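You operate a simulated robot arm through the tools that you are given. There is no shell and no other tool. Be economical: measure what you need, move in short steps, check, and stop when the job is done.

Carry out the task below with a simulated two-armed robot. There is one attempt and no reset: what you move stays moved.

JOB
Scrub the short sleeve clean, then slide it on to its stand.
Fine: wet the blue scrubbing brush in the tray's water; brush back. Set down upright: blue scrubbing brush. What is to be rubbed or washed off counts as gone when no trace of it is left.

It is judged by the outcome, as a careful person would: the job done as asked, and still so three seconds after it is handed in. It fails if anything else is knocked over, pushed out of place, dropped, spilled or broken.

ROBOT AND FRAMES
Two 6-joint arms with two-finger grippers on one trunk that stands fixed in place. Base frame: the origin is at the foot of the trunk, x ahead of it, y to its left, z up; the work surface is at about z = 850. Lengths are in mm, angles in degrees, forces in N, time in s.
The left shoulder is at [30, 178, 988], the right one opposite. With the tool pointing down near the work surface each hand reaches from about 380 to 840 mm from the base axis, measured 20 degrees to its own side. Payload 2.54 kg a hand.
The TCP of each hand is the grasp point between the finger pads, 30 mm short of the fingertips. In the tool frame z runs along the fingers and y along their closing line. The gripper opens to 116 mm. The gripper's body begins 95 mm behind the TCP.
Orientation is told as [roll, pitch, yaw] about the base's x, y, z axes, in that order, counted from this pose: with the fingers straight down and closing along the base's y, the tool's x points along the base's -x, its y along +y and its z along -z.

CONTROLS
- The arms move only by the tool apply_moves. It takes "left_deltas", "right_deltas" or both (then of equal length, played together; a hand with none holds still); each is a list of rows, each a list of 3 entries, a list of its own where there are three numbers: the opening, from 0 (shut) to 1 (fully open), then the shift along the tool's x, y, z in mm, then the turn, a rotation vector about the tool's x, y, z in rad. In form: [[jaw, [x, y, z], [wx, wy, wz]], ...]. A call has 1 to 10 rows; each row is the pose to reach, as a shift and turn from the pose commanded when the call began, along the tool's axes at that moment. Each row takes 0.2 s and may step no farther than 50 mm and 8.6 degrees from the row before; otherwise, or with a gripper value out of range, the whole call is refused. Where a pose cannot be reached the arm comes as near as it can. A force on the tool above 90 N (or 10 N above the force at the start of the call, whichever is more), or a blocked arm, ends the call early, and 0.2 s more pass. Each finger travels about 153 mm/s and halts on what it meets, pressing with about 21 N; the grip force reading is that of the motor and also rises with nothing between the fingers. The clock runs only during rows and for 0.2 s after the last one: add rows that repeat a pose to give the fingers time. The reply holds the time, the measured pose of the TCP, the force on the tool along the base axes, the opening and the grip force, in the units named above and with some noise, with the torque about the TCP (base axes, N m) and any sound that the robot's microphone picked up.
- Cameras (640 x 400 px; columns grow to the right, rows downward): "scene" is now at [47.5, -16.7, 1714.5]; the picture's right is [-0.20, -0.98, 0.00], its down [-0.70, 0.15, -0.70] and it looks along [0.69, -0.14, -0.71] (base axes); focal length 357 px, centre (320, 200). "left" rides on the left gripper at [69, 15, -122] in its tool frame; the picture's right is [-0.22, 0.98, 0.00], its down [-0.83, -0.18, -0.53] and it looks along [-0.52, -0.11, 0.85] (tool axes); focal length 251 px, centre (320, 200). "right" rides on the right gripper at [69, -15, -122] in its tool frame; the picture's right is [0.21, 0.98, 0.00], its down [-0.83, 0.18, -0.53] and it looks along [-0.52, 0.11, 0.85] (tool axes); focal length 251 px, centre (320, 200). There is no depth. A picture from a camera that has moved, and an enlarged one, comes with that camera's place and axes in the base frame and with its lens.
- capture(camera): a new picture of that camera. The clock stands still meanwhile.
- slide_trunk(by): slides the trunk up (or, below 0, down) by that many mm; the arms and the scene camera ride with it, the base frame stays. It gives what a move gives, with no picture.
- turn_head(pan, tilt): turns the head with the scene camera to pan (to the left, within 143 degrees either way) and tilt (down, from -29 to 69), counted from straight ahead of the robot. It gives what a move gives.
- zoom(camera, box): a new picture of the part [left, top, right, bottom] of that camera's present view, enlarged. The clock stands still meanwhile.
- close_job(): hands the job in; it is judged then, once.

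Work in short steps. Places have to be worked out from the pictures, the camera data and where the tool is seen: move nearer, look again, correct. Check each grasp and each placing, and mend what went wrong. You have 120 turns and 94 pictures in all, those below and enlarged ones among them. Open the grippers and draw the arms clear of the work before you hand the job in, unless the task says otherwise; then end with one line.

The tools are called after "Emit:" as a command line: name --argument value ..., lists and objects as JSON in quotes. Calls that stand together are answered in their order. apply_moves: Moves the arms, as the interface text tells. Its arguments: {"type":"object","properties":{"left_deltas":{"type":"array","items":{"type":"array"}},"right_deltas":{"type":"array","items":{"type":"array"}}},"required":[]} The other tools are called the same way: slide_trunk (by) slides the trunk up or down; turn_head (pan, tilt) turns the head that bears the scene camera; capture (camera) takes a picture; zoom (camera, box) takes an enlarged picture of a part of a camera's view; close_job () hands the job in.

At the start:

```text
t: 0.0
left_eef_pos: [546.6, 43.2, 1201.3]
left_orientation: [-0.1, 0.1, 0.0]
left_ft_force: [0.1, 0.1, -0.4]
left_wrist_torque: [-0.01, 0.03, 0.01]
left_width: 115.8
left_gripper_force: 0.0
right_eef_pos: [450.7, -304.6, 1222.2]
right_orientation: [0.1, -0.1, 0.0]
right_ft_force: [0.1, 0.2, 0.8]
right_wrist_torque: [0.02, -0.01, 0.01]
right_width: 116.1
right_gripper_force: 0.1
trunk travel left (down, up): [-200.0, 340.0]
head pan, tilt: [-11.8, 45.6]
```

scene: 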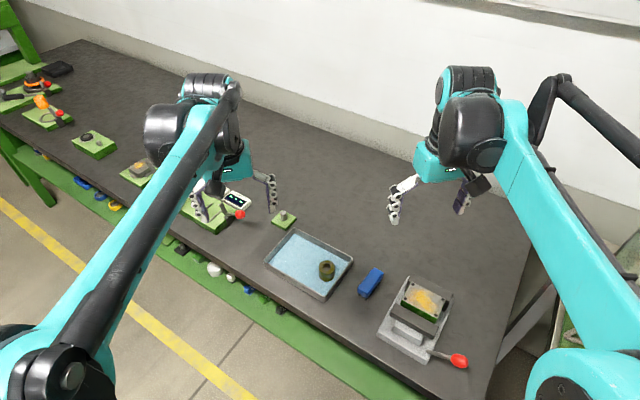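
right: 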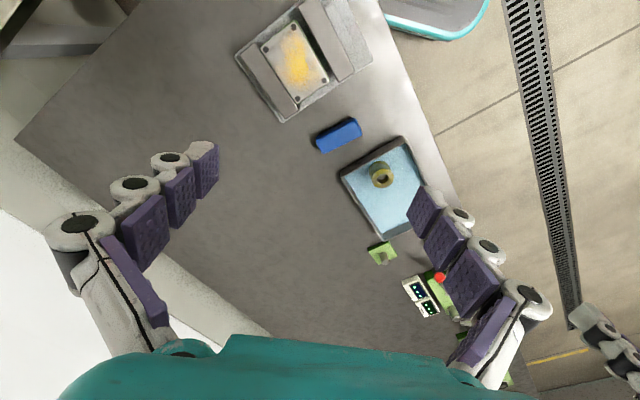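
left: 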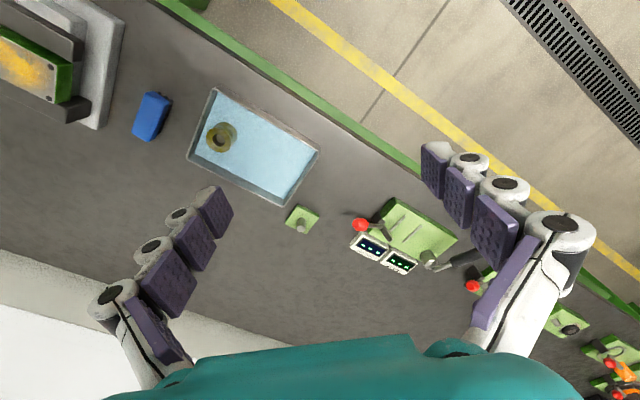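

The tray with the sleeve, the blue brush and a small green stand are in view. I zoom in to measure them.

Emit:
zoom --camera "scene" --box '[240, 190, 400, 310]'

Emit:
zoom --camera "left" --box '[120, 70, 340, 250]'

```text
3.33 times, centred on (320, 250) of scene
camera zoom: at [47.5, -16.7, 1714.5], right [-0.2, -0.98, 0.0], down [-0.7, 0.15, -0.7], along [0.69, -0.14, -0.71], focal length 1191 px, centre (320, 33)
```

zoom: 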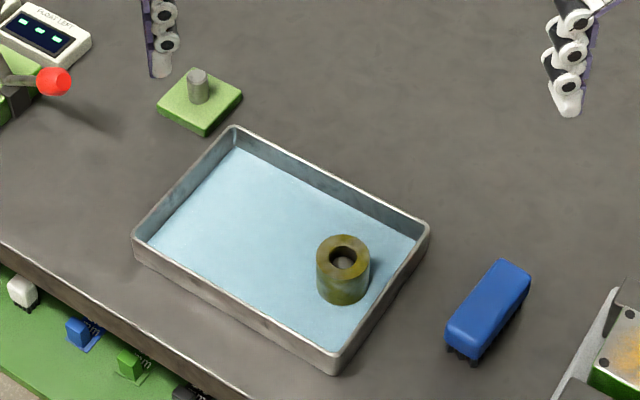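

```text
2.22 times, centred on (230, 160) of left
camera zoom: at [476.3, 58.1, 1323.5], right [0.22, 0.98, 0.0], down [0.83, -0.18, 0.53], along [0.52, -0.11, -0.85], focal length 559 px, centre (520, 289)
```

zoom: 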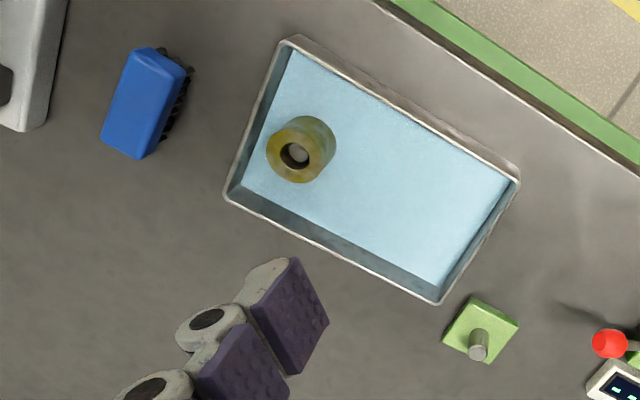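

Estimates: sleeve about (585,-147), brush about (518,-246), stand about (796,-55). I lower the right hand to look closer at the sleeve and the brush.

Emit:
apply_moves --right_deltas '[[1, [0, 26, 35], [0, 0, 0]], [1, [0, 52, 70], [0, 0, 0]], [1, [0, 78, 105], [0, 0, 0]], [1, [0, 105, 142], [0, 0, 0]], [1, [0, 105, 142], [0, 0, 0]]]'

Emit:
capture --camera "right"

```text
t: 1.2
left_eef_pos: [544.2, 42.2, 1202.5]
left_orientation: [0.0, 0.0, 0.0]
left_ft_force: [-0.3, 0.1, -0.6]
left_wrist_torque: [0.01, -0.02, 0.01]
left_width: 115.9
left_gripper_force: 0.1
right_eef_pos: [450.0, -198.5, 1079.8]
right_orientation: [0.1, 0.0, -0.1]
right_ft_force: [-0.4, 0.0, 0.1]
right_wrist_torque: [0.05, 0.0, -0.01]
right_width: 115.7
right_gripper_force: 0.2
trunk travel left (down, up): [-200.0, 340.0]
head pan, tilt: [-11.8, 45.6]
```

```text
88 pictures are left
camera right: at [382.2, -213.6, 1201.8], right [-0.21, 0.98, 0.0], down [0.83, 0.18, 0.53], along [0.52, 0.11, -0.85], focal length 251 px, centre (320, 200)
```

right: 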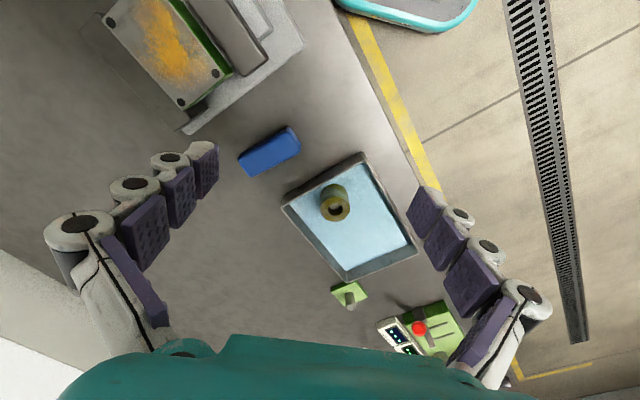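

The brush and sleeve are both in view, so I zoom in on them for detail.

Emit:
zoom --camera "right" --box '[225, 110, 385, 230]'

Emit:
zoom --camera "scene" --box '[300, 240, 390, 300]'

```text
3.33 times, centred on (305, 170) of right
camera zoom: at [382.2, -213.6, 1201.8], right [-0.21, 0.98, 0.0], down [0.83, 0.18, 0.53], along [0.52, 0.11, -0.85], focal length 838 px, centre (370, 300)
```

zoom: 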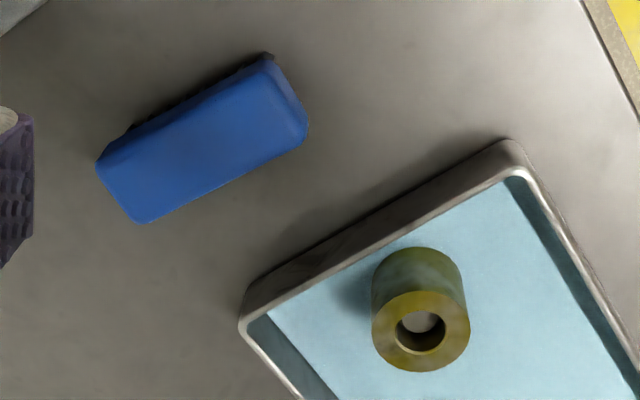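

```text
6.67 times, centred on (345, 270) of scene
camera zoom: at [46.9, -17.2, 1714.6], right [-0.2, -0.98, 0.0], down [-0.7, 0.15, -0.7], along [0.69, -0.14, -0.71], focal length 2382 px, centre (153, -267)
```

zoom: 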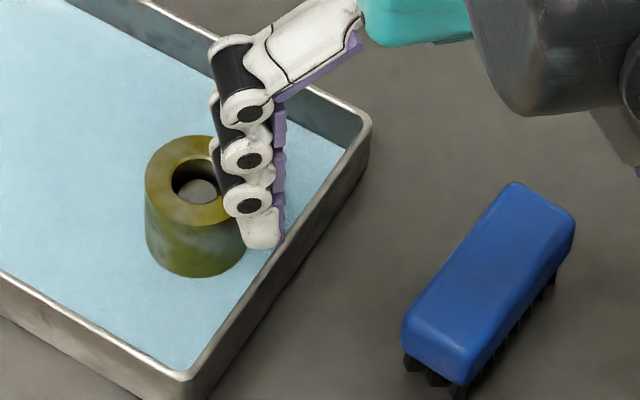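

Triangulated, the brush is centred near (513,-250) with its top at about z 893 and its long axis near -48°. The sleeve is at (583,-146), about 40 mm across with its top near z 887. I move over the brush with the matching yaw and the jaw partly closed.

Emit:
apply_moves --right_deltas '[[0.6, [-10, -9, 20], [0, 0, 0.141]], [0.6, [-21, -17, 40], [0, 0, 0.282]], [0.6, [-31, -26, 60], [0, 0, 0.423]], [0.6, [-42, -35, 80], [0, 0, 0.564]], [0.6, [-52, -43, 100], [0, 0, 0.705]], [0.6, [-63, -52, 120], [0, 0, 0.846]], [0.6, [-63, -52, 120], [0, 0, 0.846]]]'

Emit:
capture --camera "right"

Emit:
zoom --camera "scene" --box '[300, 220, 420, 310]'

```text
t: 2.8
left_eef_pos: [544.5, 42.0, 1201.3]
left_orientation: [0.1, 0.0, 0.0]
left_ft_force: [0.3, -0.2, -0.3]
left_wrist_torque: [0.01, -0.02, -0.02]
left_width: 116.0
left_gripper_force: 0.1
right_eef_pos: [513.2, -251.6, 959.5]
right_orientation: [0.0, 0.1, -48.5]
right_ft_force: [-0.4, -0.2, 0.1]
right_wrist_torque: [-0.02, -0.03, -0.02]
right_width: 69.9
right_gripper_force: 0.0
trunk travel left (down, up): [-200.0, 340.0]
head pan, tilt: [-11.8, 45.6]
```

```text
85 pictures are left
camera right: at [456.3, -209.3, 1081.6], right [0.59, 0.81, 0.0], down [0.68, -0.5, 0.53], along [0.43, -0.32, -0.85], focal length 251 px, centre (320, 200)
```

right: 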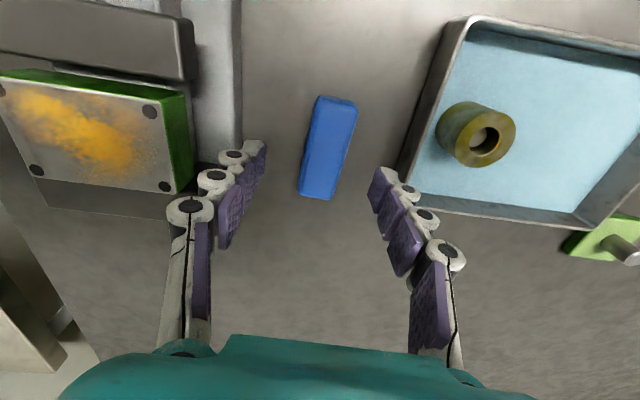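

```text
4.44 times, centred on (360, 265) of scene
camera zoom: at [46.7, -16.3, 1714.6], right [-0.2, -0.98, 0.0], down [-0.7, 0.15, -0.7], along [0.69, -0.14, -0.71], focal length 1588 px, centre (142, -89)
```

zoom: 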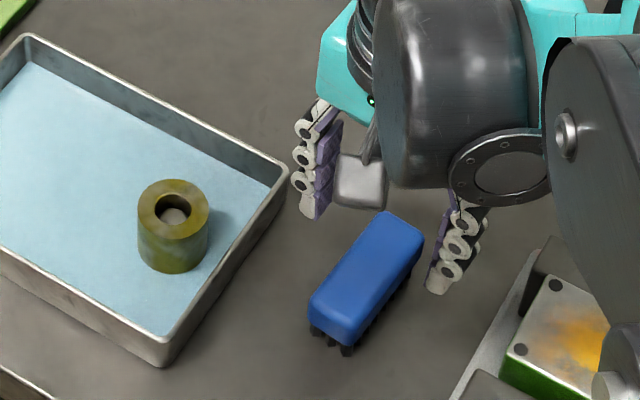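

The brush is between the fingers, off by about 4 mm. I correct that, descend and close.

Emit:
apply_moves --right_deltas '[[0.6, [0, 2, 25], [0, 0, -0.02]], [0.6, [0, 4, 50], [0, 0, -0.025]], [0.6, [0, 4, 62], [0, 0, -0.025]], [0.4, [0, 4, 62], [0, 0, -0.025]], [0.2, [0, 4, 62], [0, 0, -0.025]], [0.1, [0, 4, 62], [0, 0, -0.025]], [0.1, [0, 4, 62], [0, 0, -0.025]]]'

Emit:
capture --camera "right"

```text
t: 4.4
left_eef_pos: [545.1, 43.1, 1201.8]
left_orientation: [0.0, 0.1, 0.0]
left_ft_force: [-1.3, -0.5, 0.5]
left_wrist_torque: [0.05, -0.01, 0.03]
left_width: 116.0
left_gripper_force: 0.1
right_eef_pos: [515.9, -248.7, 898.1]
right_orientation: [0.0, -0.1, -47.1]
right_ft_force: [0.3, 0.1, -0.6]
right_wrist_torque: [-0.01, 0.01, -0.03]
right_width: 33.0
right_gripper_force: 20.7
trunk travel left (down, up): [-200.0, 340.0]
head pan, tilt: [-11.8, 45.6]
```

```text
83 pictures are left
camera right: at [459.0, -208.4, 1020.3], right [0.57, 0.82, 0.0], down [0.7, -0.48, 0.53], along [0.44, -0.3, -0.85], focal length 251 px, centre (320, 200)
```

right: 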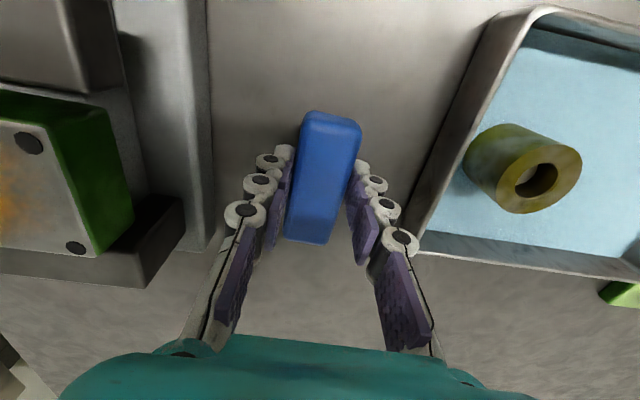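

The brush is gripped: width 33 mm, force 21 N, TCP at (515.9,-248.7,898.1), yaw -47.1. I lift it and carry it over the free end of the tray, near (648,-75).

Emit:
apply_moves --right_deltas '[[0.1, [0, 0, -40], [0, 0, 0]], [0.1, [0, 0, -80], [0, 0, 0]], [0.1, [8, 43, -80], [0, 0, 0]], [0.1, [15, 86, -80], [0, 0, 0]], [0.1, [23, 129, -80], [0, 0, 0]], [0.1, [30, 172, -80], [0, 0, 0]], [0.1, [38, 215, -80], [0, 0, 0]], [0.1, [38, 215, -80], [0, 0, 0]]]'

Emit:
capture --camera "scene"

Emit:
capture --camera "right"

```text
t: 6.2
left_eef_pos: [544.9, 42.1, 1200.6]
left_orientation: [0.0, 0.0, 0.0]
left_ft_force: [1.0, -0.8, 0.1]
left_wrist_torque: [0.03, -0.02, 0.0]
left_width: 116.0
left_gripper_force: 0.0
right_eef_pos: [646.9, -73.3, 978.8]
right_orientation: [0.0, 0.0, -47.1]
right_ft_force: [-0.6, 0.7, 0.1]
right_wrist_torque: [0.04, -0.02, 0.01]
right_width: 11.6
right_gripper_force: 0.1
trunk travel left (down, up): [-200.0, 340.0]
head pan, tilt: [-11.8, 45.6]
```

```text
82 pictures are left
camera scene: at [46.7, -17.6, 1714.6], right [-0.2, -0.98, 0.0], down [-0.7, 0.15, -0.7], along [0.69, -0.14, -0.71], focal length 357 px, centre (320, 200)
```

scene: 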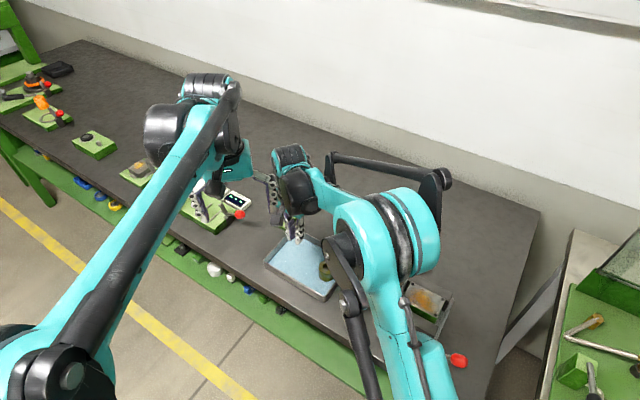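

```text
81 pictures are left
camera right: at [589.7, -34.0, 1101.6], right [0.57, 0.82, 0.0], down [0.7, -0.48, 0.53], along [0.44, -0.3, -0.85], focal length 251 px, centre (320, 200)
```

right: 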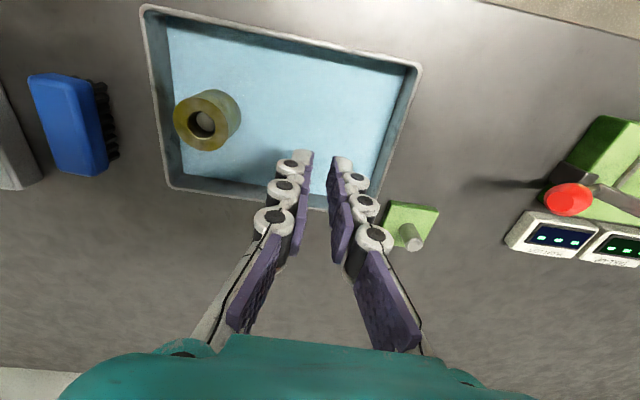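

The lift failed: the jaw reads 11 mm and the brush is still on the table, seemingly in its place. I return above it and look again.

Emit:
apply_moves --right_deltas '[[0.6, [-8, -43, 0], [0, 0, 0]], [0.6, [-15, -86, 0], [0, 0, 0]], [0.6, [-23, -129, 0], [0, 0, 0]], [0.6, [-30, -172, 0], [0, 0, 0]], [0.6, [-38, -215, 0], [0, 0, 0]], [0.6, [-38, -215, 20], [0, 0, 0]], [0.6, [-38, -215, 20], [0, 0, 0]]]'

Emit:
capture --camera "right"

Emit:
zoom --camera "scene" --box '[340, 250, 400, 310]'

```text
t: 7.8
left_eef_pos: [544.0, 42.6, 1201.9]
left_orientation: [0.0, 0.0, 0.1]
left_ft_force: [-0.2, -0.1, -0.2]
left_wrist_torque: [-0.02, -0.02, -0.01]
left_width: 116.0
left_gripper_force: 0.0
right_eef_pos: [514.9, -249.1, 959.4]
right_orientation: [0.0, -0.1, -47.1]
right_ft_force: [0.4, -1.4, -0.6]
right_wrist_torque: [-0.02, -0.02, 0.02]
right_width: 69.6
right_gripper_force: 0.0
trunk travel left (down, up): [-200.0, 340.0]
head pan, tilt: [-11.8, 45.6]
```

```text
80 pictures are left
camera right: at [457.6, -208.6, 1080.4], right [0.57, 0.82, 0.0], down [0.7, -0.48, 0.53], along [0.44, -0.3, -0.85], focal length 251 px, centre (320, 200)
```

right: 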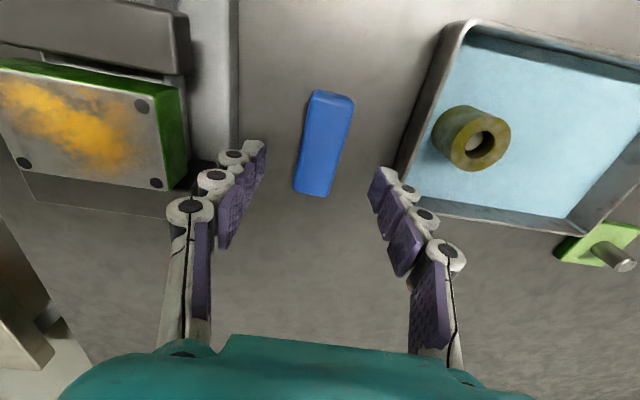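

```text
6.67 times, centred on (370, 280) of scene
camera zoom: at [46.5, -17.1, 1714.6], right [-0.2, -0.98, 0.0], down [-0.7, 0.15, -0.7], along [0.69, -0.14, -0.71], focal length 2382 px, centre (-13, -333)
```

zoom: 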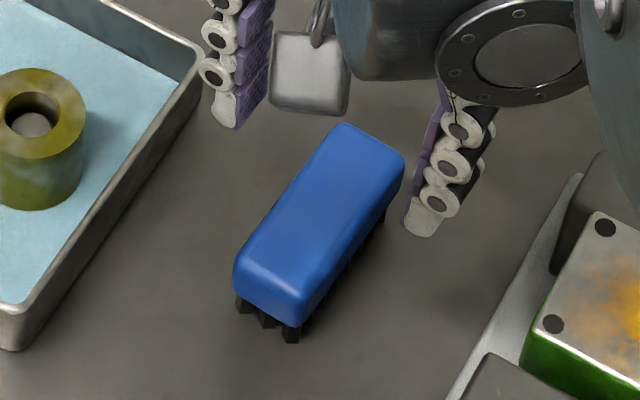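

The brush is still upright near (515,-248), top around z 886, so the first grip was too shallow. I grip about 12 mm deeper and make a small, slow test lift.

Emit:
apply_moves --right_deltas '[[0.6, [2, 1, 30], [0, 0, 0]], [0.6, [2, 1, 60], [0, 0, 0]], [0.6, [2, 1, 73], [0, 0, 0]], [0.4, [2, 1, 73], [0, 0, 0]], [0.2, [2, 1, 73], [0, 0, 0]], [0, [2, 1, 73], [0, 0, 0]], [0, [2, 1, 73], [0, 0, 0]], [0, [2, 1, 73], [0, 0, 0]], [0, [2, 1, 69], [0, 0, 0]], [0, [2, 1, 65], [0, 0, 0]]]'

Emit:
capture --camera "right"

```text
t: 10.0
left_eef_pos: [545.6, 43.7, 1202.6]
left_orientation: [0.0, -0.1, 0.0]
left_ft_force: [-0.1, 0.3, -0.6]
left_wrist_torque: [-0.01, 0.01, 0.03]
left_width: 116.0
left_gripper_force: 0.1
right_eef_pos: [515.3, -247.2, 893.4]
right_orientation: [-0.1, 0.1, -47.1]
right_ft_force: [-0.1, 0.6, -0.7]
right_wrist_torque: [0.02, 0.01, -0.01]
right_width: 32.6
right_gripper_force: 21.4
trunk travel left (down, up): [-200.0, 340.0]
head pan, tilt: [-11.8, 45.6]
```

```text
78 pictures are left
camera right: at [458.0, -206.0, 1015.4], right [0.57, 0.82, 0.0], down [0.7, -0.48, 0.53], along [0.44, -0.3, -0.85], focal length 251 px, centre (320, 200)
```

right: 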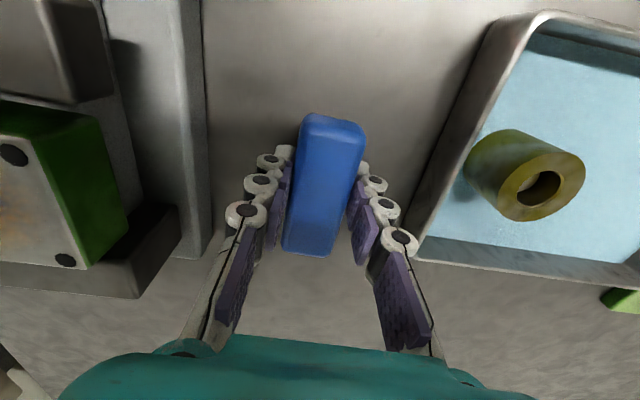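

Width 32.6 mm and force 21 N hold after 8 mm. I lift another 25 mm slowly and check.

Emit:
apply_moves --right_deltas '[[0, [0, 0, -5], [0, 0, 0]], [0, [0, 0, -10], [0, 0, 0]], [0, [0, 0, -15], [0, 0, 0]], [0, [0, 0, -20], [0, 0, 0]], [0, [0, 0, -25], [0, 0, 0]]]'

Emit:
zoom --camera "scene" --box '[340, 250, 400, 310]'

```text
t: 11.2
left_eef_pos: [545.7, 43.1, 1200.8]
left_orientation: [0.0, 0.0, 0.0]
left_ft_force: [0.2, 0.0, 0.3]
left_wrist_torque: [-0.03, -0.01, 0.0]
left_width: 115.9
left_gripper_force: 0.1
right_eef_pos: [516.0, -246.8, 917.6]
right_orientation: [0.0, -0.1, -47.1]
right_ft_force: [0.0, -0.4, -0.4]
right_wrist_torque: [0.01, 0.0, -0.01]
right_width: 32.6
right_gripper_force: 20.9
trunk travel left (down, up): [-200.0, 340.0]
head pan, tilt: [-11.8, 45.6]
```

```text
6.67 times, centred on (370, 280) of scene
camera zoom: at [47.4, -16.7, 1714.5], right [-0.2, -0.98, 0.0], down [-0.7, 0.15, -0.7], along [0.69, -0.14, -0.71], focal length 2382 px, centre (-13, -333)
```

zoom: 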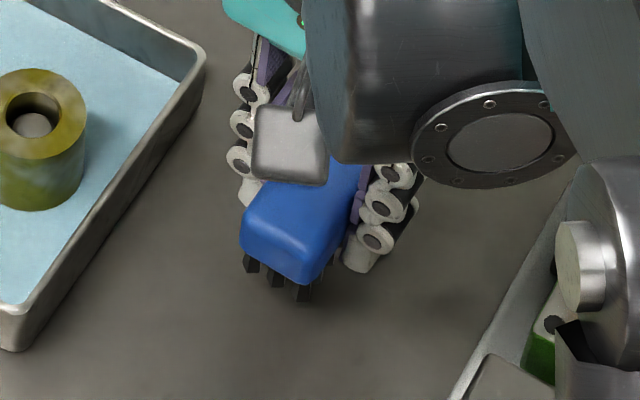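

The brush is lifted, bristles down. I carry it, slower this time, over the tray's free area and take it down toward the water.

Emit:
apply_moves --right_deltas '[[0, [0, 0, -15], [0, 0, 0]], [0, [0, 0, -35], [0, 0, 0]], [0, [0, 0, -50], [0, 0, 0]], [0, [5, 30, -50], [0, 0, 0]], [0, [11, 67, -50], [0, 0, 0]], [0, [17, 104, -50], [0, 0, 0]], [0, [24, 141, -50], [0, 0, 0]], [0, [30, 178, -50], [0, 0, 0]], [0, [36, 214, -50], [0, 0, 0]], [0, [36, 214, -50], [0, 0, 0]]]'

Emit:
apply_moves --right_deltas '[[0, [0, 0, 20], [0, 0, 0]], [0, [0, 0, 40], [0, 0, 0]], [0, [0, 0, 55], [0, 0, 0]], [0, [0, 0, 65], [0, 0, 0]], [0, [0, 0, 71], [0, 0, 0]], [0, [0, 0, 71], [0, 0, 0]]]'

Emit:
capture --camera "right"

```text
t: 13.4
left_eef_pos: [546.0, 42.1, 1201.6]
left_orientation: [-0.1, 0.0, 0.0]
left_ft_force: [-0.6, -0.2, -0.1]
left_wrist_torque: [0.03, -0.02, -0.02]
left_width: 116.0
left_gripper_force: 0.0
right_eef_pos: [647.2, -74.2, 968.1]
right_orientation: [0.0, 0.1, -47.1]
right_ft_force: [0.3, -0.5, -1.0]
right_wrist_torque: [0.03, -0.02, 0.01]
right_width: 32.4
right_gripper_force: 21.2
trunk travel left (down, up): [-200.0, 340.0]
head pan, tilt: [-11.8, 45.6]
```

```text
t: 14.8
left_eef_pos: [545.7, 43.4, 1201.3]
left_orientation: [-0.1, 0.0, 0.0]
left_ft_force: [0.8, 0.2, 0.0]
left_wrist_torque: [-0.02, 0.0, 0.03]
left_width: 115.9
left_gripper_force: 0.0
right_eef_pos: [647.0, -73.9, 896.9]
right_orientation: [0.1, 0.0, -47.0]
right_ft_force: [-0.4, -0.7, -0.8]
right_wrist_torque: [-0.02, -0.02, 0.01]
right_width: 32.6
right_gripper_force: 21.3
trunk travel left (down, up): [-200.0, 340.0]
head pan, tilt: [-11.8, 45.6]
```

```text
76 pictures are left
camera right: at [590.5, -33.4, 1019.1], right [0.57, 0.82, 0.0], down [0.7, -0.48, 0.53], along [0.44, -0.3, -0.85], focal length 251 px, centre (320, 200)
```

right: 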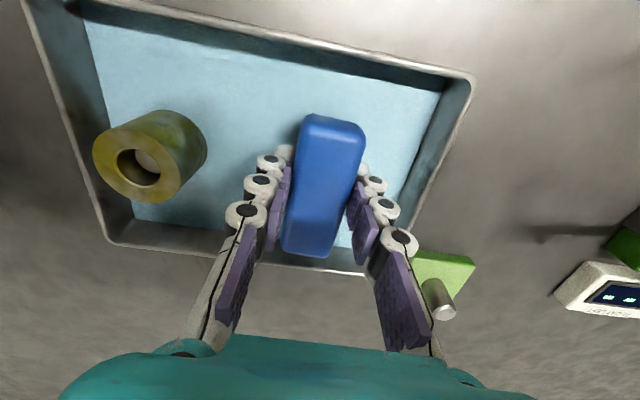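

The brush is within the tray walls with no contact yet. I lower a few mm more so the bristles are in the water, and hold there briefly.

Emit:
apply_moves --right_deltas '[[0, [0, 0, 2], [0, 0, 0]], [0, [0, 0, 4], [0, 0, 0]], [0, [0, 0, 6], [0, 0, 0]], [0, [0, 0, 7], [0, 0, 0]], [0, [0, 5, 7], [0, 0, 0]], [0, [0, -5, 7], [0, 0, 0]], [0, [0, 5, 7], [0, 0, 0]], [0, [0, -5, 7], [0, 0, 0]], [0, [0, 0, 7], [0, 0, 0]]]'

Emit:
zoom --camera "scene" --box '[255, 210, 365, 300]'

```text
t: 16.8
left_eef_pos: [547.3, 43.5, 1201.2]
left_orientation: [0.1, 0.1, 0.0]
left_ft_force: [0.1, -0.3, -0.7]
left_wrist_torque: [-0.07, -0.01, 0.0]
left_width: 115.9
left_gripper_force: 0.2
right_eef_pos: [648.5, -73.1, 889.4]
right_orientation: [0.0, 0.1, -47.1]
right_ft_force: [0.3, 0.0, -0.9]
right_wrist_torque: [0.0, 0.03, 0.03]
right_width: 32.5
right_gripper_force: 21.0
trunk travel left (down, up): [-200.0, 340.0]
head pan, tilt: [-11.8, 45.6]
```

```text
4.44 times, centred on (310, 255) of scene
camera zoom: at [48.6, -15.9, 1714.5], right [-0.2, -0.98, 0.0], down [-0.7, 0.15, -0.7], along [0.68, -0.14, -0.71], focal length 1588 px, centre (364, -44)
```

zoom: 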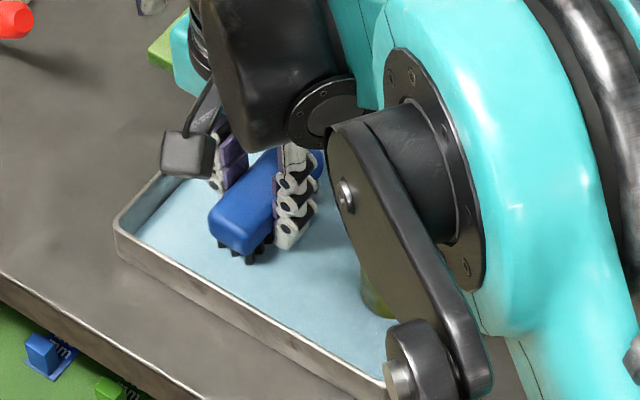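

No contact force yet at z 889. I go on down in 1 mm steps until the bristles touch the tray floor.

Emit:
apply_moves --right_deltas '[[0, [0, 0, 1], [0, 0, 0]], [0, [0, 0, 2], [0, 0, 0]], [0, [0, 0, 3], [0, 0, 0]], [0, [0, 0, 3], [0, 0, 0]], [0, [0, 4, 3], [0, 0, 0]], [0, [0, -4, 3], [0, 0, 0]], [0, [0, 0, 3], [0, 0, 0]]]'

Emit:
zoom --camera "scene" --box '[285, 240, 335, 280]'

```text
t: 18.4
left_eef_pos: [544.5, 43.5, 1200.8]
left_orientation: [0.1, 0.0, 0.0]
left_ft_force: [0.1, -0.4, -0.3]
left_wrist_torque: [0.03, 0.01, -0.01]
left_width: 116.3
left_gripper_force: 0.1
right_eef_pos: [646.8, -74.8, 888.5]
right_orientation: [0.1, 0.0, -47.2]
right_ft_force: [-2.9, -2.0, 8.9]
right_wrist_torque: [-0.07, 0.07, 0.01]
right_width: 32.5
right_gripper_force: 21.2
trunk travel left (down, up): [-200.0, 340.0]
head pan, tilt: [-11.8, 45.6]
```

```text
10.00 times, centred on (310, 260) of scene
camera zoom: at [46.0, -16.7, 1714.6], right [-0.2, -0.98, 0.0], down [-0.7, 0.15, -0.7], along [0.69, -0.14, -0.71], focal length 3574 px, centre (420, -400)
```

zoom: 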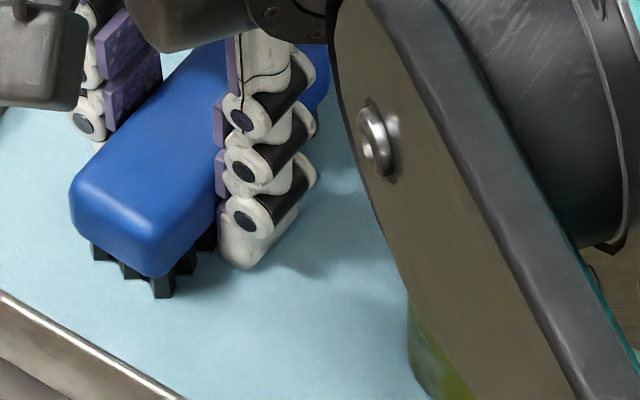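

The bristles sit on the tray floor in the water, with about 9 N of contact, so the brush is wet. I lift it and move the right hand clear so the left hand can grip the sleeve.

Emit:
apply_moves --right_deltas '[[0, [0, 0, -10], [0, 0, 0]], [0, [0, 0, -30], [0, 0, 0]], [0, [0, 0, -60], [0, 0, 0]], [0, [0, 0, -90], [0, 0, 0]], [0, [-9, -45, -110], [0, 0, 0]], [0, [-18, -90, -130], [0, 0, 0]], [0, [-27, -136, -140], [0, 0, 0]], [0, [-36, -182, -140], [0, 0, 0]], [0, [-44, -228, -140], [0, 0, 0]], [0, [-50, -272, -140], [0, 0, 0]]]'

Emit:
capture --camera "scene"

```text
t: 20.6
left_eef_pos: [544.3, 43.1, 1200.5]
left_orientation: [0.0, 0.1, 0.0]
left_ft_force: [-0.5, -0.1, -0.3]
left_wrist_torque: [0.0, -0.04, -0.01]
left_width: 115.9
left_gripper_force: 0.0
right_eef_pos: [482.7, -296.3, 1027.8]
right_orientation: [0.0, 0.0, -47.1]
right_ft_force: [-0.3, -0.3, -0.3]
right_wrist_torque: [0.01, -0.05, -0.01]
right_width: 32.4
right_gripper_force: 21.5
trunk travel left (down, up): [-200.0, 340.0]
head pan, tilt: [-11.8, 45.6]
```

```text
73 pictures are left
camera scene: at [46.5, -17.7, 1714.6], right [-0.2, -0.98, 0.0], down [-0.7, 0.15, -0.7], along [0.69, -0.14, -0.71], focal length 357 px, centre (320, 200)
```

scene: 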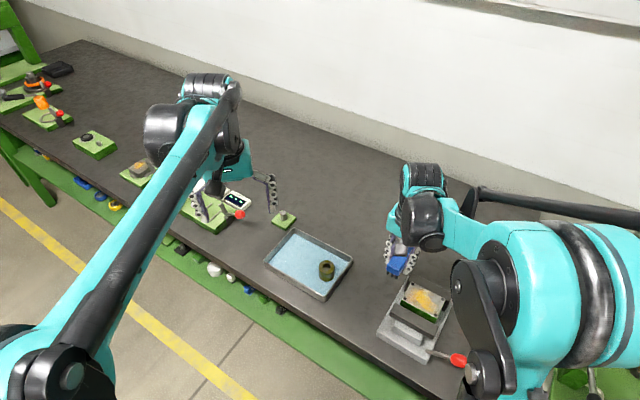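

Next I yaw the left hand by 90° while moving it to the left of and above the sleeve, which tests that the wrist can do this.

Emit:
apply_moves --left_deltas '[[0.6, [-4, -10, 12], [0, 0, -0.147]], [0.6, [-8, -20, 24], [0, 0, -0.294]], [0.6, [-12, -30, 36], [0, 0, -0.441]], [0.6, [-16, -40, 48], [0, 0, -0.588]], [0.6, [-20, -50, 60], [0, 0, -0.735]], [0.6, [-24, -60, 72], [0, 0, -0.882]], [0.6, [-28, -70, 84], [0, 0, -1.029]], [0.6, [-32, -80, 96], [0, 0, -1.176]], [0.6, [-36, -90, 108], [0, 0, -1.323]], [0.6, [-39, -90, 120], [0, 0, -1.47]]]'

Emit:
capture --camera "scene"

```text
t: 22.8
left_eef_pos: [585.9, -45.9, 1080.9]
left_orientation: [0.0, 0.0, 84.3]
left_ft_force: [0.8, -0.1, 0.5]
left_wrist_torque: [0.01, 0.02, 0.0]
left_width: 69.7
left_gripper_force: 0.1
right_eef_pos: [483.4, -295.9, 1028.1]
right_orientation: [0.0, 0.0, -47.1]
right_ft_force: [-0.1, 0.2, -0.8]
right_wrist_torque: [0.0, 0.03, -0.01]
right_width: 32.3
right_gripper_force: 20.9
trunk travel left (down, up): [-200.0, 340.0]
head pan, tilt: [-11.8, 45.6]
```

```text
72 pictures are left
camera scene: at [47.9, -16.6, 1714.5], right [-0.2, -0.98, 0.0], down [-0.7, 0.15, -0.7], along [0.68, -0.14, -0.71], focal length 357 px, centre (320, 200)
```

scene: 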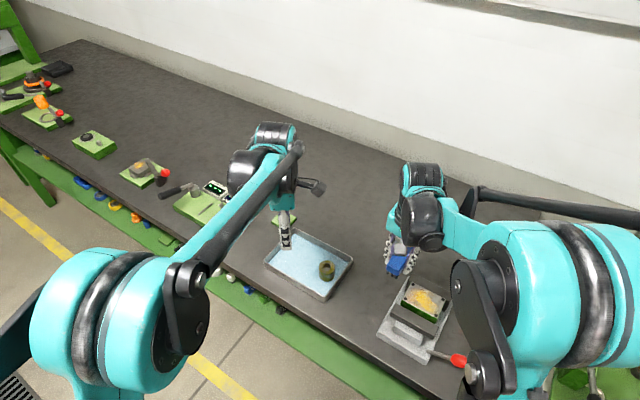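

The yaw is reachable. Next I tilt the left hand 45° so it points down toward -y, and bring it to a pre-grasp point beside the sleeve.

Emit:
apply_moves --left_deltas '[[0.6, [0, 0, 20], [0, 0.131, 0]], [0.6, [5, -1, 45], [0, 0.262, 0]], [0.6, [12, -2, 70], [0, 0.393, 0]], [0.6, [20, -3, 95], [0, 0.524, 0]], [0.6, [30, -5, 120], [0, 0.655, 0]], [0.6, [38, -7, 140], [0, 0.785, 0]], [0.6, [40, -7, 145], [0, 0.785, 0]], [0.6, [40, -7, 145], [0, 0.785, 0]]]'

Emit:
capture --camera "left"

Emit:
zoom --camera "scene" --box '[250, 200, 370, 300]'

```text
t: 24.6
left_eef_pos: [588.1, -87.7, 935.8]
left_orientation: [0.0, 45.0, 84.2]
left_ft_force: [0.9, 0.1, 0.4]
left_wrist_torque: [0.0, 0.01, 0.0]
left_width: 69.5
left_gripper_force: 0.1
right_eef_pos: [484.3, -294.9, 1026.9]
right_orientation: [0.0, 0.1, -47.1]
right_ft_force: [1.1, 0.2, -0.2]
right_wrist_torque: [-0.02, 0.03, 0.01]
right_width: 32.4
right_gripper_force: 21.4
trunk travel left (down, up): [-200.0, 340.0]
head pan, tilt: [-11.8, 45.6]
```

```text
71 pictures are left
camera left: at [576.4, -48.9, 1070.7], right [-0.96, 0.25, -0.15], down [0.28, 0.94, -0.21], along [0.09, -0.24, -0.97], focal length 251 px, centre (320, 200)
```

left: 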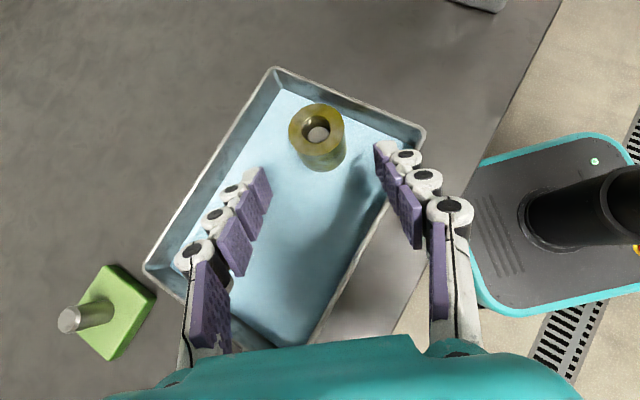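

```text
4.00 times, centred on (310, 250) of scene
camera zoom: at [48.0, -16.5, 1714.5], right [-0.2, -0.98, 0.0], down [-0.7, 0.15, -0.7], along [0.68, -0.14, -0.71], focal length 1430 px, centre (360, 0)
```

zoom: 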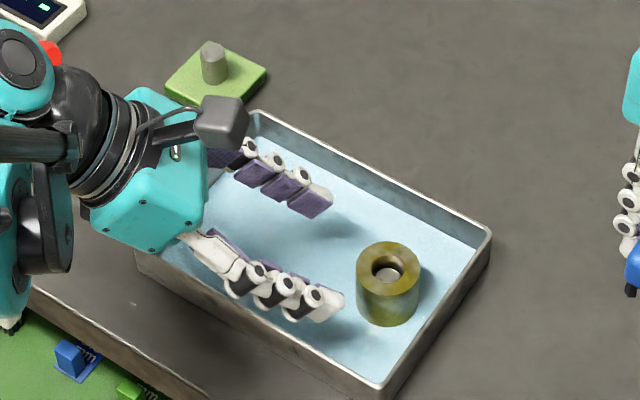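

The approach line is good: the sleeve is at about (583,-149), straight ahead between the fingers. I advance 68 mm along the fingers and close.

Emit:
apply_moves --left_deltas '[[0.6, [0, -1, 20], [0, 0, 0]], [0.6, [0, -1, 40], [0, 0, 0]], [0.6, [0, -1, 56], [0, 0, 0]], [0.6, [0, -1, 68], [0, 0, 0]], [0.5, [0, -1, 68], [0, 0, 0]], [0.4, [0, -1, 68], [0, 0, 0]], [0.2, [0, -1, 68], [0, 0, 0]], [0, [0, -1, 68], [0, 0, 0]], [0, [0, -1, 68], [0, 0, 0]]]'

Emit:
capture --camera "left"

Emit:
zoom --camera "scene" --box '[280, 220, 370, 300]'

```text
t: 26.6
left_eef_pos: [582.9, -135.2, 886.8]
left_orientation: [0.0, 45.0, 84.2]
left_ft_force: [-5.7, 0.2, -2.7]
left_wrist_torque: [0.08, 0.13, -0.02]
left_width: 42.1
left_gripper_force: 20.7
right_eef_pos: [485.3, -296.9, 1027.2]
right_orientation: [0.0, 0.0, -47.1]
right_ft_force: [-0.1, 0.0, -1.0]
right_wrist_torque: [0.01, 0.01, -0.02]
right_width: 32.4
right_gripper_force: 21.1
trunk travel left (down, up): [-200.0, 340.0]
head pan, tilt: [-11.8, 45.6]
```

```text
69 pictures are left
camera left: at [571.8, -96.6, 1022.8], right [-0.96, 0.25, -0.15], down [0.28, 0.94, -0.21], along [0.09, -0.24, -0.97], focal length 251 px, centre (320, 200)
```

left: 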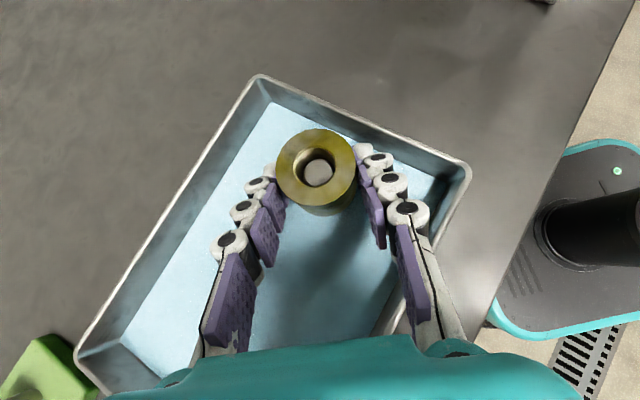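

```text
5.00 times, centred on (325, 260) of scene
camera zoom: at [47.3, -16.8, 1714.5], right [-0.2, -0.98, 0.0], down [-0.7, 0.15, -0.7], along [0.69, -0.14, -0.71], focal length 1787 px, centre (295, -100)
```

zoom: 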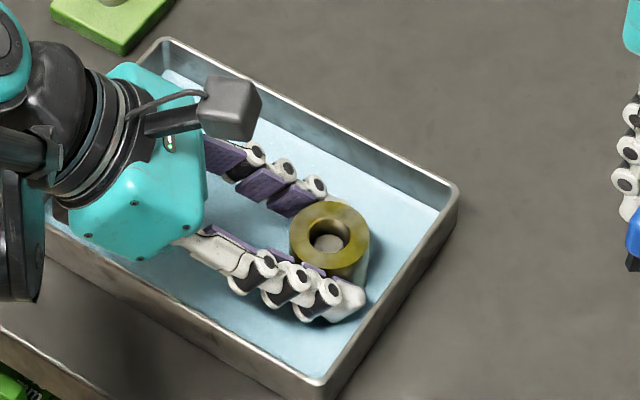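

The sleeve is held firmly in place on the tray floor, width 42 mm. I bring the right hand with the wet brush above it, offset so the two hands' bodies stay apart.

Emit:
apply_moves --right_deltas '[[0, [4, 35, 5], [0, 0, 0]], [0, [8, 70, 15], [0, 0, 0]], [0, [12, 105, 30], [0, 0, 0]], [0, [17, 140, 45], [0, 0, 0]], [0, [21, 173, 60], [0, 0, 0]], [0, [21, 173, 67], [0, 0, 0]], [0, [21, 173, 67], [0, 0, 0]]]'

Emit:
capture --camera "left"

Emit:
capture --camera "right"

```text
t: 28.2
left_eef_pos: [583.5, -134.8, 888.4]
left_orientation: [0.0, 45.0, 84.2]
left_ft_force: [-8.5, 1.8, -0.3]
left_wrist_torque: [0.06, -0.02, 0.16]
left_width: 42.6
left_gripper_force: 20.8
right_eef_pos: [594.7, -161.9, 959.9]
right_orientation: [0.1, 0.1, -47.1]
right_ft_force: [0.8, -0.2, -0.7]
right_wrist_torque: [0.01, 0.03, 0.0]
right_width: 32.4
right_gripper_force: 20.4
trunk travel left (down, up): [-200.0, 340.0]
head pan, tilt: [-11.8, 45.6]
```

```text
67 pictures are left
camera left: at [572.3, -96.5, 1023.1], right [-0.96, 0.25, -0.15], down [0.28, 0.94, -0.21], along [0.09, -0.24, -0.97], focal length 251 px, centre (320, 200)
```

left: 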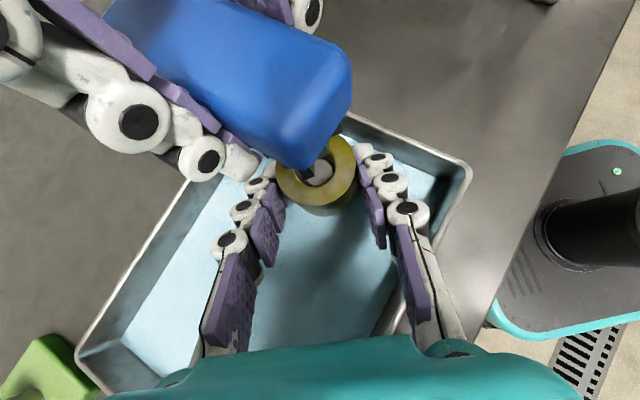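

```text
66 pictures are left
camera right: at [537.3, -121.5, 1082.0], right [0.57, 0.82, 0.0], down [0.7, -0.48, 0.53], along [0.44, -0.3, -0.85], focal length 251 px, centre (320, 200)
```

right: 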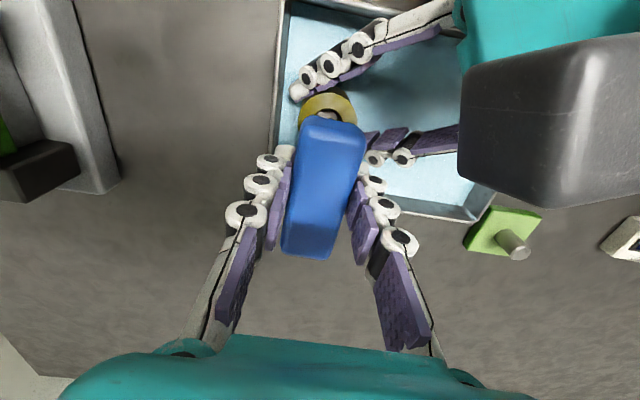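

Alignment looks good and the left camera can watch the contact. I lower to about 1 cm above the expected contact, then creep down.

Emit:
apply_moves --right_deltas '[[0, [0, 0, 12], [0, 0, 0]], [0, [0, 0, 24], [0, 0, 0]], [0, [0, 0, 30], [0, 0, 0]], [0, [0, 0, 33], [0, 0, 0]], [0, [0, 0, 36], [0, 0, 0]], [0, [0, 0, 36], [0, 0, 0]]]'

Emit:
capture --camera "left"

```text
t: 29.6
left_eef_pos: [583.6, -134.5, 887.3]
left_orientation: [-0.1, 44.6, 84.2]
left_ft_force: [-0.8, 19.1, -37.9]
left_wrist_torque: [-0.57, 1.52, 0.61]
left_width: 42.6
left_gripper_force: 21.3
right_eef_pos: [595.2, -165.1, 924.2]
right_orientation: [-0.1, -0.2, -47.3]
right_ft_force: [7.2, -30.2, 64.3]
right_wrist_torque: [0.56, -1.22, -0.07]
right_width: 33.7
right_gripper_force: 21.0
trunk travel left (down, up): [-200.0, 340.0]
head pan, tilt: [-11.8, 45.6]
```

```text
65 pictures are left
camera left: at [571.5, -96.1, 1022.6], right [-0.96, 0.25, -0.15], down [0.28, 0.94, -0.2], along [0.09, -0.23, -0.97], focal length 251 px, centre (320, 200)
```

left: 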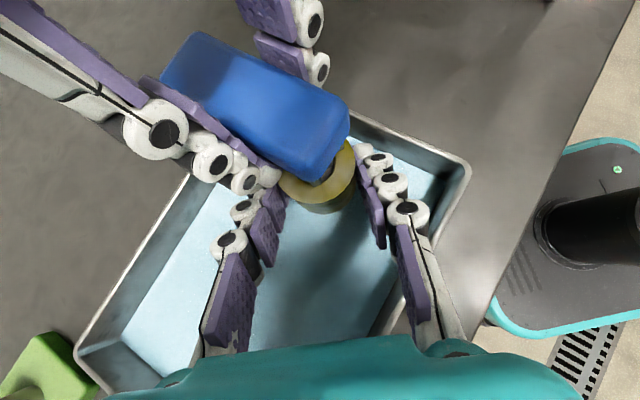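

The forces (64 N) show that the fingers of the two hands met, not the bristles. I back the right hand off upward and turn its yaw toward +90°, so the brush comes in end-on from the right.

Emit:
apply_moves --right_deltas '[[0, [0, 0, -15], [0, 0, 0]], [0, [0, 0, -35], [0, 0, 0]], [0, [-10, -30, -70], [0, 0, 0]], [0, [-20, -60, -100], [0, 0, 0]], [0, [-20, -60, -100], [0, 0, -0.14]], [0, [-20, -60, -100], [0, 0, -0.28]], [0, [-20, -60, -100], [0, 0, -0.42]], [0, [-20, -60, -100], [0, 0, -0.56]], [0, [-20, -60, -100], [0, 0, -0.7]], [0, [-20, -60, -100], [0, 0, -0.84]]]'

Emit:
apply_moves --right_deltas '[[0, [0, 0, 0], [0, 0, -0.145]], [0, [0, 0, 0], [0, 0, -0.29]], [0, [0, 0, 0], [0, 0, -0.435]], [0, [0, 0, 0], [0, 0, -0.58]], [0, [0, 0, 0], [0, 0, -0.725]], [0, [0, 0, 0], [0, 0, -0.87]], [0, [0, 0, 0], [0, 0, -1.015]], [0, [0, 0, 0], [0, 0, -1.16]], [0, [0, 0, 0], [0, 0, -1.305]], [0, [0, 0, 0], [0, 0, -1.45]]]'

Emit:
capture --camera "scene"

Emit:
capture --camera "left"

```text
t: 31.8
left_eef_pos: [583.6, -135.3, 888.4]
left_orientation: [0.0, 44.9, 84.1]
left_ft_force: [-6.3, -1.3, 0.0]
left_wrist_torque: [-0.23, 0.17, 0.09]
left_width: 42.5
left_gripper_force: 20.9
right_eef_pos: [565.4, -218.0, 1023.7]
right_orientation: [0.0, 0.1, 1.2]
right_ft_force: [-0.3, -0.6, -0.4]
right_wrist_torque: [0.0, 0.0, -0.02]
right_width: 32.5
right_gripper_force: 21.1
trunk travel left (down, up): [-200.0, 340.0]
head pan, tilt: [-11.8, 45.6]
```

```text
t: 34.0
left_eef_pos: [583.4, -134.0, 888.2]
left_orientation: [0.1, 45.0, 84.2]
left_ft_force: [-8.7, -1.6, -2.8]
left_wrist_torque: [-0.13, 0.21, 0.08]
left_width: 42.4
left_gripper_force: 20.9
right_eef_pos: [563.8, -217.3, 1023.3]
right_orientation: [0.0, 0.0, 84.3]
right_ft_force: [0.3, 0.6, -0.7]
right_wrist_torque: [-0.01, 0.04, 0.0]
right_width: 32.3
right_gripper_force: 20.7
trunk travel left (down, up): [-200.0, 340.0]
head pan, tilt: [-11.8, 45.6]
```

```text
64 pictures are left
camera scene: at [47.0, -17.2, 1714.5], right [-0.2, -0.98, 0.0], down [-0.7, 0.15, -0.7], along [0.69, -0.14, -0.71], focal length 357 px, centre (320, 200)
```

scene: 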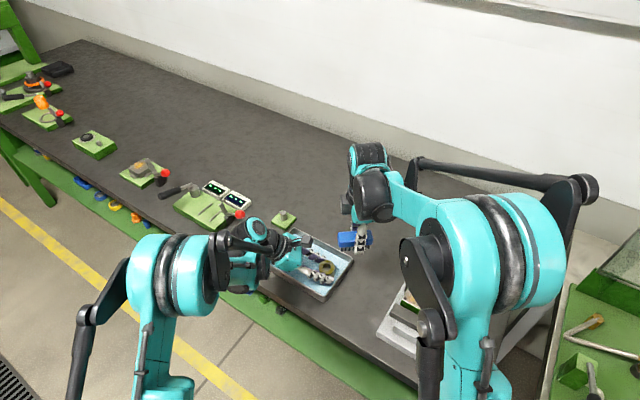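

```text
63 pictures are left
camera left: at [571.8, -96.9, 1023.0], right [-0.96, 0.25, -0.15], down [0.28, 0.94, -0.21], along [0.09, -0.24, -0.97], focal length 251 px, centre (320, 200)
```

left: 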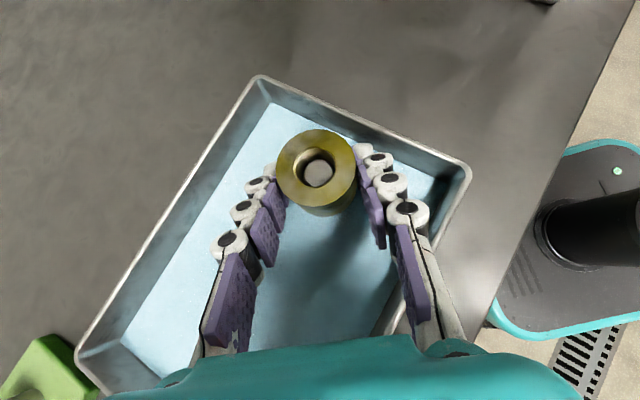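

The +84° yaw is reachable. I lift the sleeve 50 mm with the left hand so the brush clears the tray rim.

Emit:
apply_moves --left_deltas '[[0, [5, 0, -5], [0, 0, 0]], [0, [12, 0, -12], [0, 0, 0]], [0, [20, 0, -20], [0, 0, 0]], [0, [28, 0, -28], [0, 0, 0]], [0, [35, 0, -35], [0, 0, 0]], [0, [35, 0, -35], [0, 0, 0]]]'

Emit:
capture --camera "left"

Emit:
zoom --camera "scene" --box '[270, 210, 380, 300]'

```text
t: 35.4
left_eef_pos: [584.3, -134.9, 938.5]
left_orientation: [-0.1, 45.0, 84.2]
left_ft_force: [-0.1, 0.1, -1.2]
left_wrist_torque: [0.02, 0.04, -0.01]
left_width: 42.5
left_gripper_force: 21.3
right_eef_pos: [565.0, -218.2, 1024.1]
right_orientation: [0.0, 0.0, 84.1]
right_ft_force: [0.2, 0.3, 0.1]
right_wrist_torque: [0.01, 0.03, 0.02]
right_width: 32.3
right_gripper_force: 21.3
trunk travel left (down, up): [-200.0, 340.0]
head pan, tilt: [-11.8, 45.6]
```

```text
62 pictures are left
camera left: at [572.6, -96.9, 1073.3], right [-0.96, 0.25, -0.15], down [0.28, 0.94, -0.21], along [0.09, -0.24, -0.97], focal length 251 px, centre (320, 200)
```

left: 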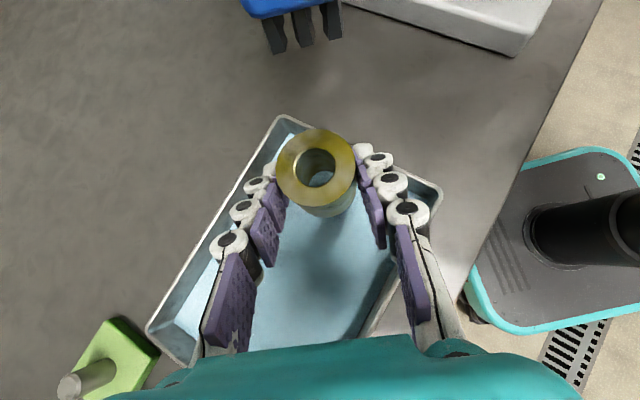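

```text
4.44 times, centred on (325, 255) of scene
camera zoom: at [48.1, -16.9, 1714.5], right [-0.2, -0.98, 0.0], down [-0.7, 0.15, -0.7], along [0.68, -0.14, -0.71], focal length 1588 px, centre (298, -44)
```

zoom: 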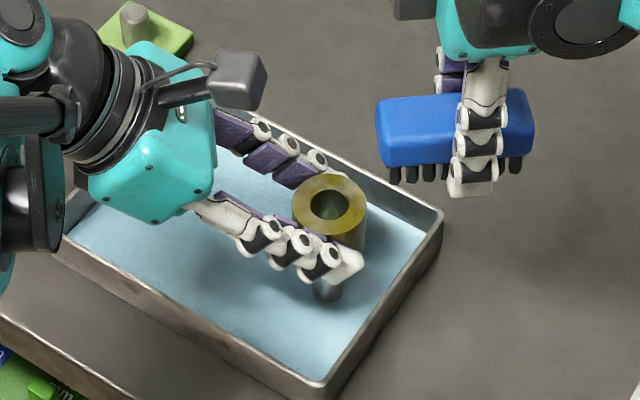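

The sleeve lifts cleanly, and it turns out it had been sitting on a small post in the tray. I bring the brush end over the sleeve's top face and creep down.

Emit:
apply_moves --right_deltas '[[0, [-15, -6, 0], [0, 0, 0]], [0, [-35, -12, 10], [0, 0, 0]], [0, [-44, -12, 25], [0, 0, 0]], [0, [-44, -12, 40], [0, 0, 0]], [0, [-44, -12, 40], [0, 0, 0]]]'

Emit:
capture --camera "left"

Emit:
zoom --camera "scene" --box '[270, 210, 380, 300]'

```text
t: 36.6
left_eef_pos: [583.3, -135.9, 937.3]
left_orientation: [-0.1, 45.0, 84.3]
left_ft_force: [0.4, 0.0, -2.2]
left_wrist_torque: [0.05, -0.05, 0.0]
left_width: 42.4
left_gripper_force: 20.3
right_eef_pos: [581.4, -176.7, 983.2]
right_orientation: [0.1, 0.0, 84.0]
right_ft_force: [0.6, 0.2, 0.1]
right_wrist_torque: [0.01, 0.0, 0.02]
right_width: 32.2
right_gripper_force: 20.4
trunk travel left (down, up): [-200.0, 340.0]
head pan, tilt: [-11.8, 45.6]
```

```text
60 pictures are left
camera left: at [572.2, -96.7, 1073.3], right [-0.96, 0.25, -0.15], down [0.28, 0.94, -0.21], along [0.09, -0.24, -0.97], focal length 251 px, centre (320, 200)
```

left: 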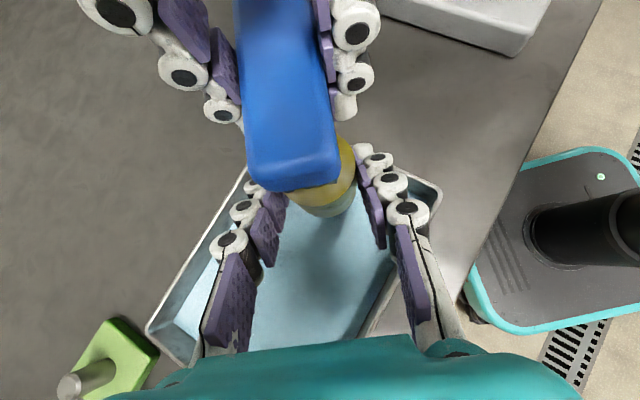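

```text
4.44 times, centred on (325, 255) of scene
camera zoom: at [47.5, -16.7, 1714.6], right [-0.2, -0.98, 0.0], down [-0.7, 0.15, -0.7], along [0.69, -0.14, -0.71], focal length 1588 px, centre (298, -44)
```

zoom: 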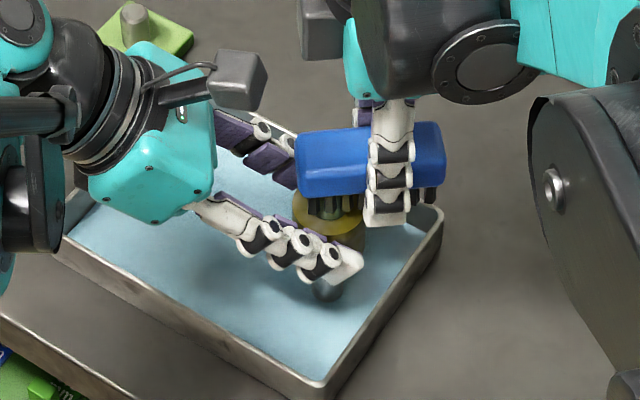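

Well placed, with the fingers apart. I shift 2 mm and creep down to contact.

Emit:
apply_moves --right_deltas '[[0, [0, 2, 4], [0, 0, 0]], [0, [0, 2, 6], [0, 0, 0]], [0, [0, 2, 8], [0, 0, 0]], [0, [0, 2, 9], [0, 0, 0]], [0, [0, 2, 10], [0, 0, 0]], [0, [0, 2, 10], [0, 0, 0]]]'

```text
t: 38.0
left_eef_pos: [583.0, -134.9, 938.2]
left_orientation: [0.0, 44.9, 84.1]
left_ft_force: [-2.9, 0.7, -13.0]
left_wrist_torque: [0.02, -0.01, 0.02]
left_width: 42.1
left_gripper_force: 21.1
right_eef_pos: [581.5, -175.7, 974.9]
right_orientation: [0.0, 0.0, 84.1]
right_ft_force: [2.9, -0.3, 10.5]
right_wrist_torque: [0.43, -0.12, -0.13]
right_width: 32.2
right_gripper_force: 21.1
trunk travel left (down, up): [-200.0, 340.0]
head pan, tilt: [-11.8, 45.6]
```

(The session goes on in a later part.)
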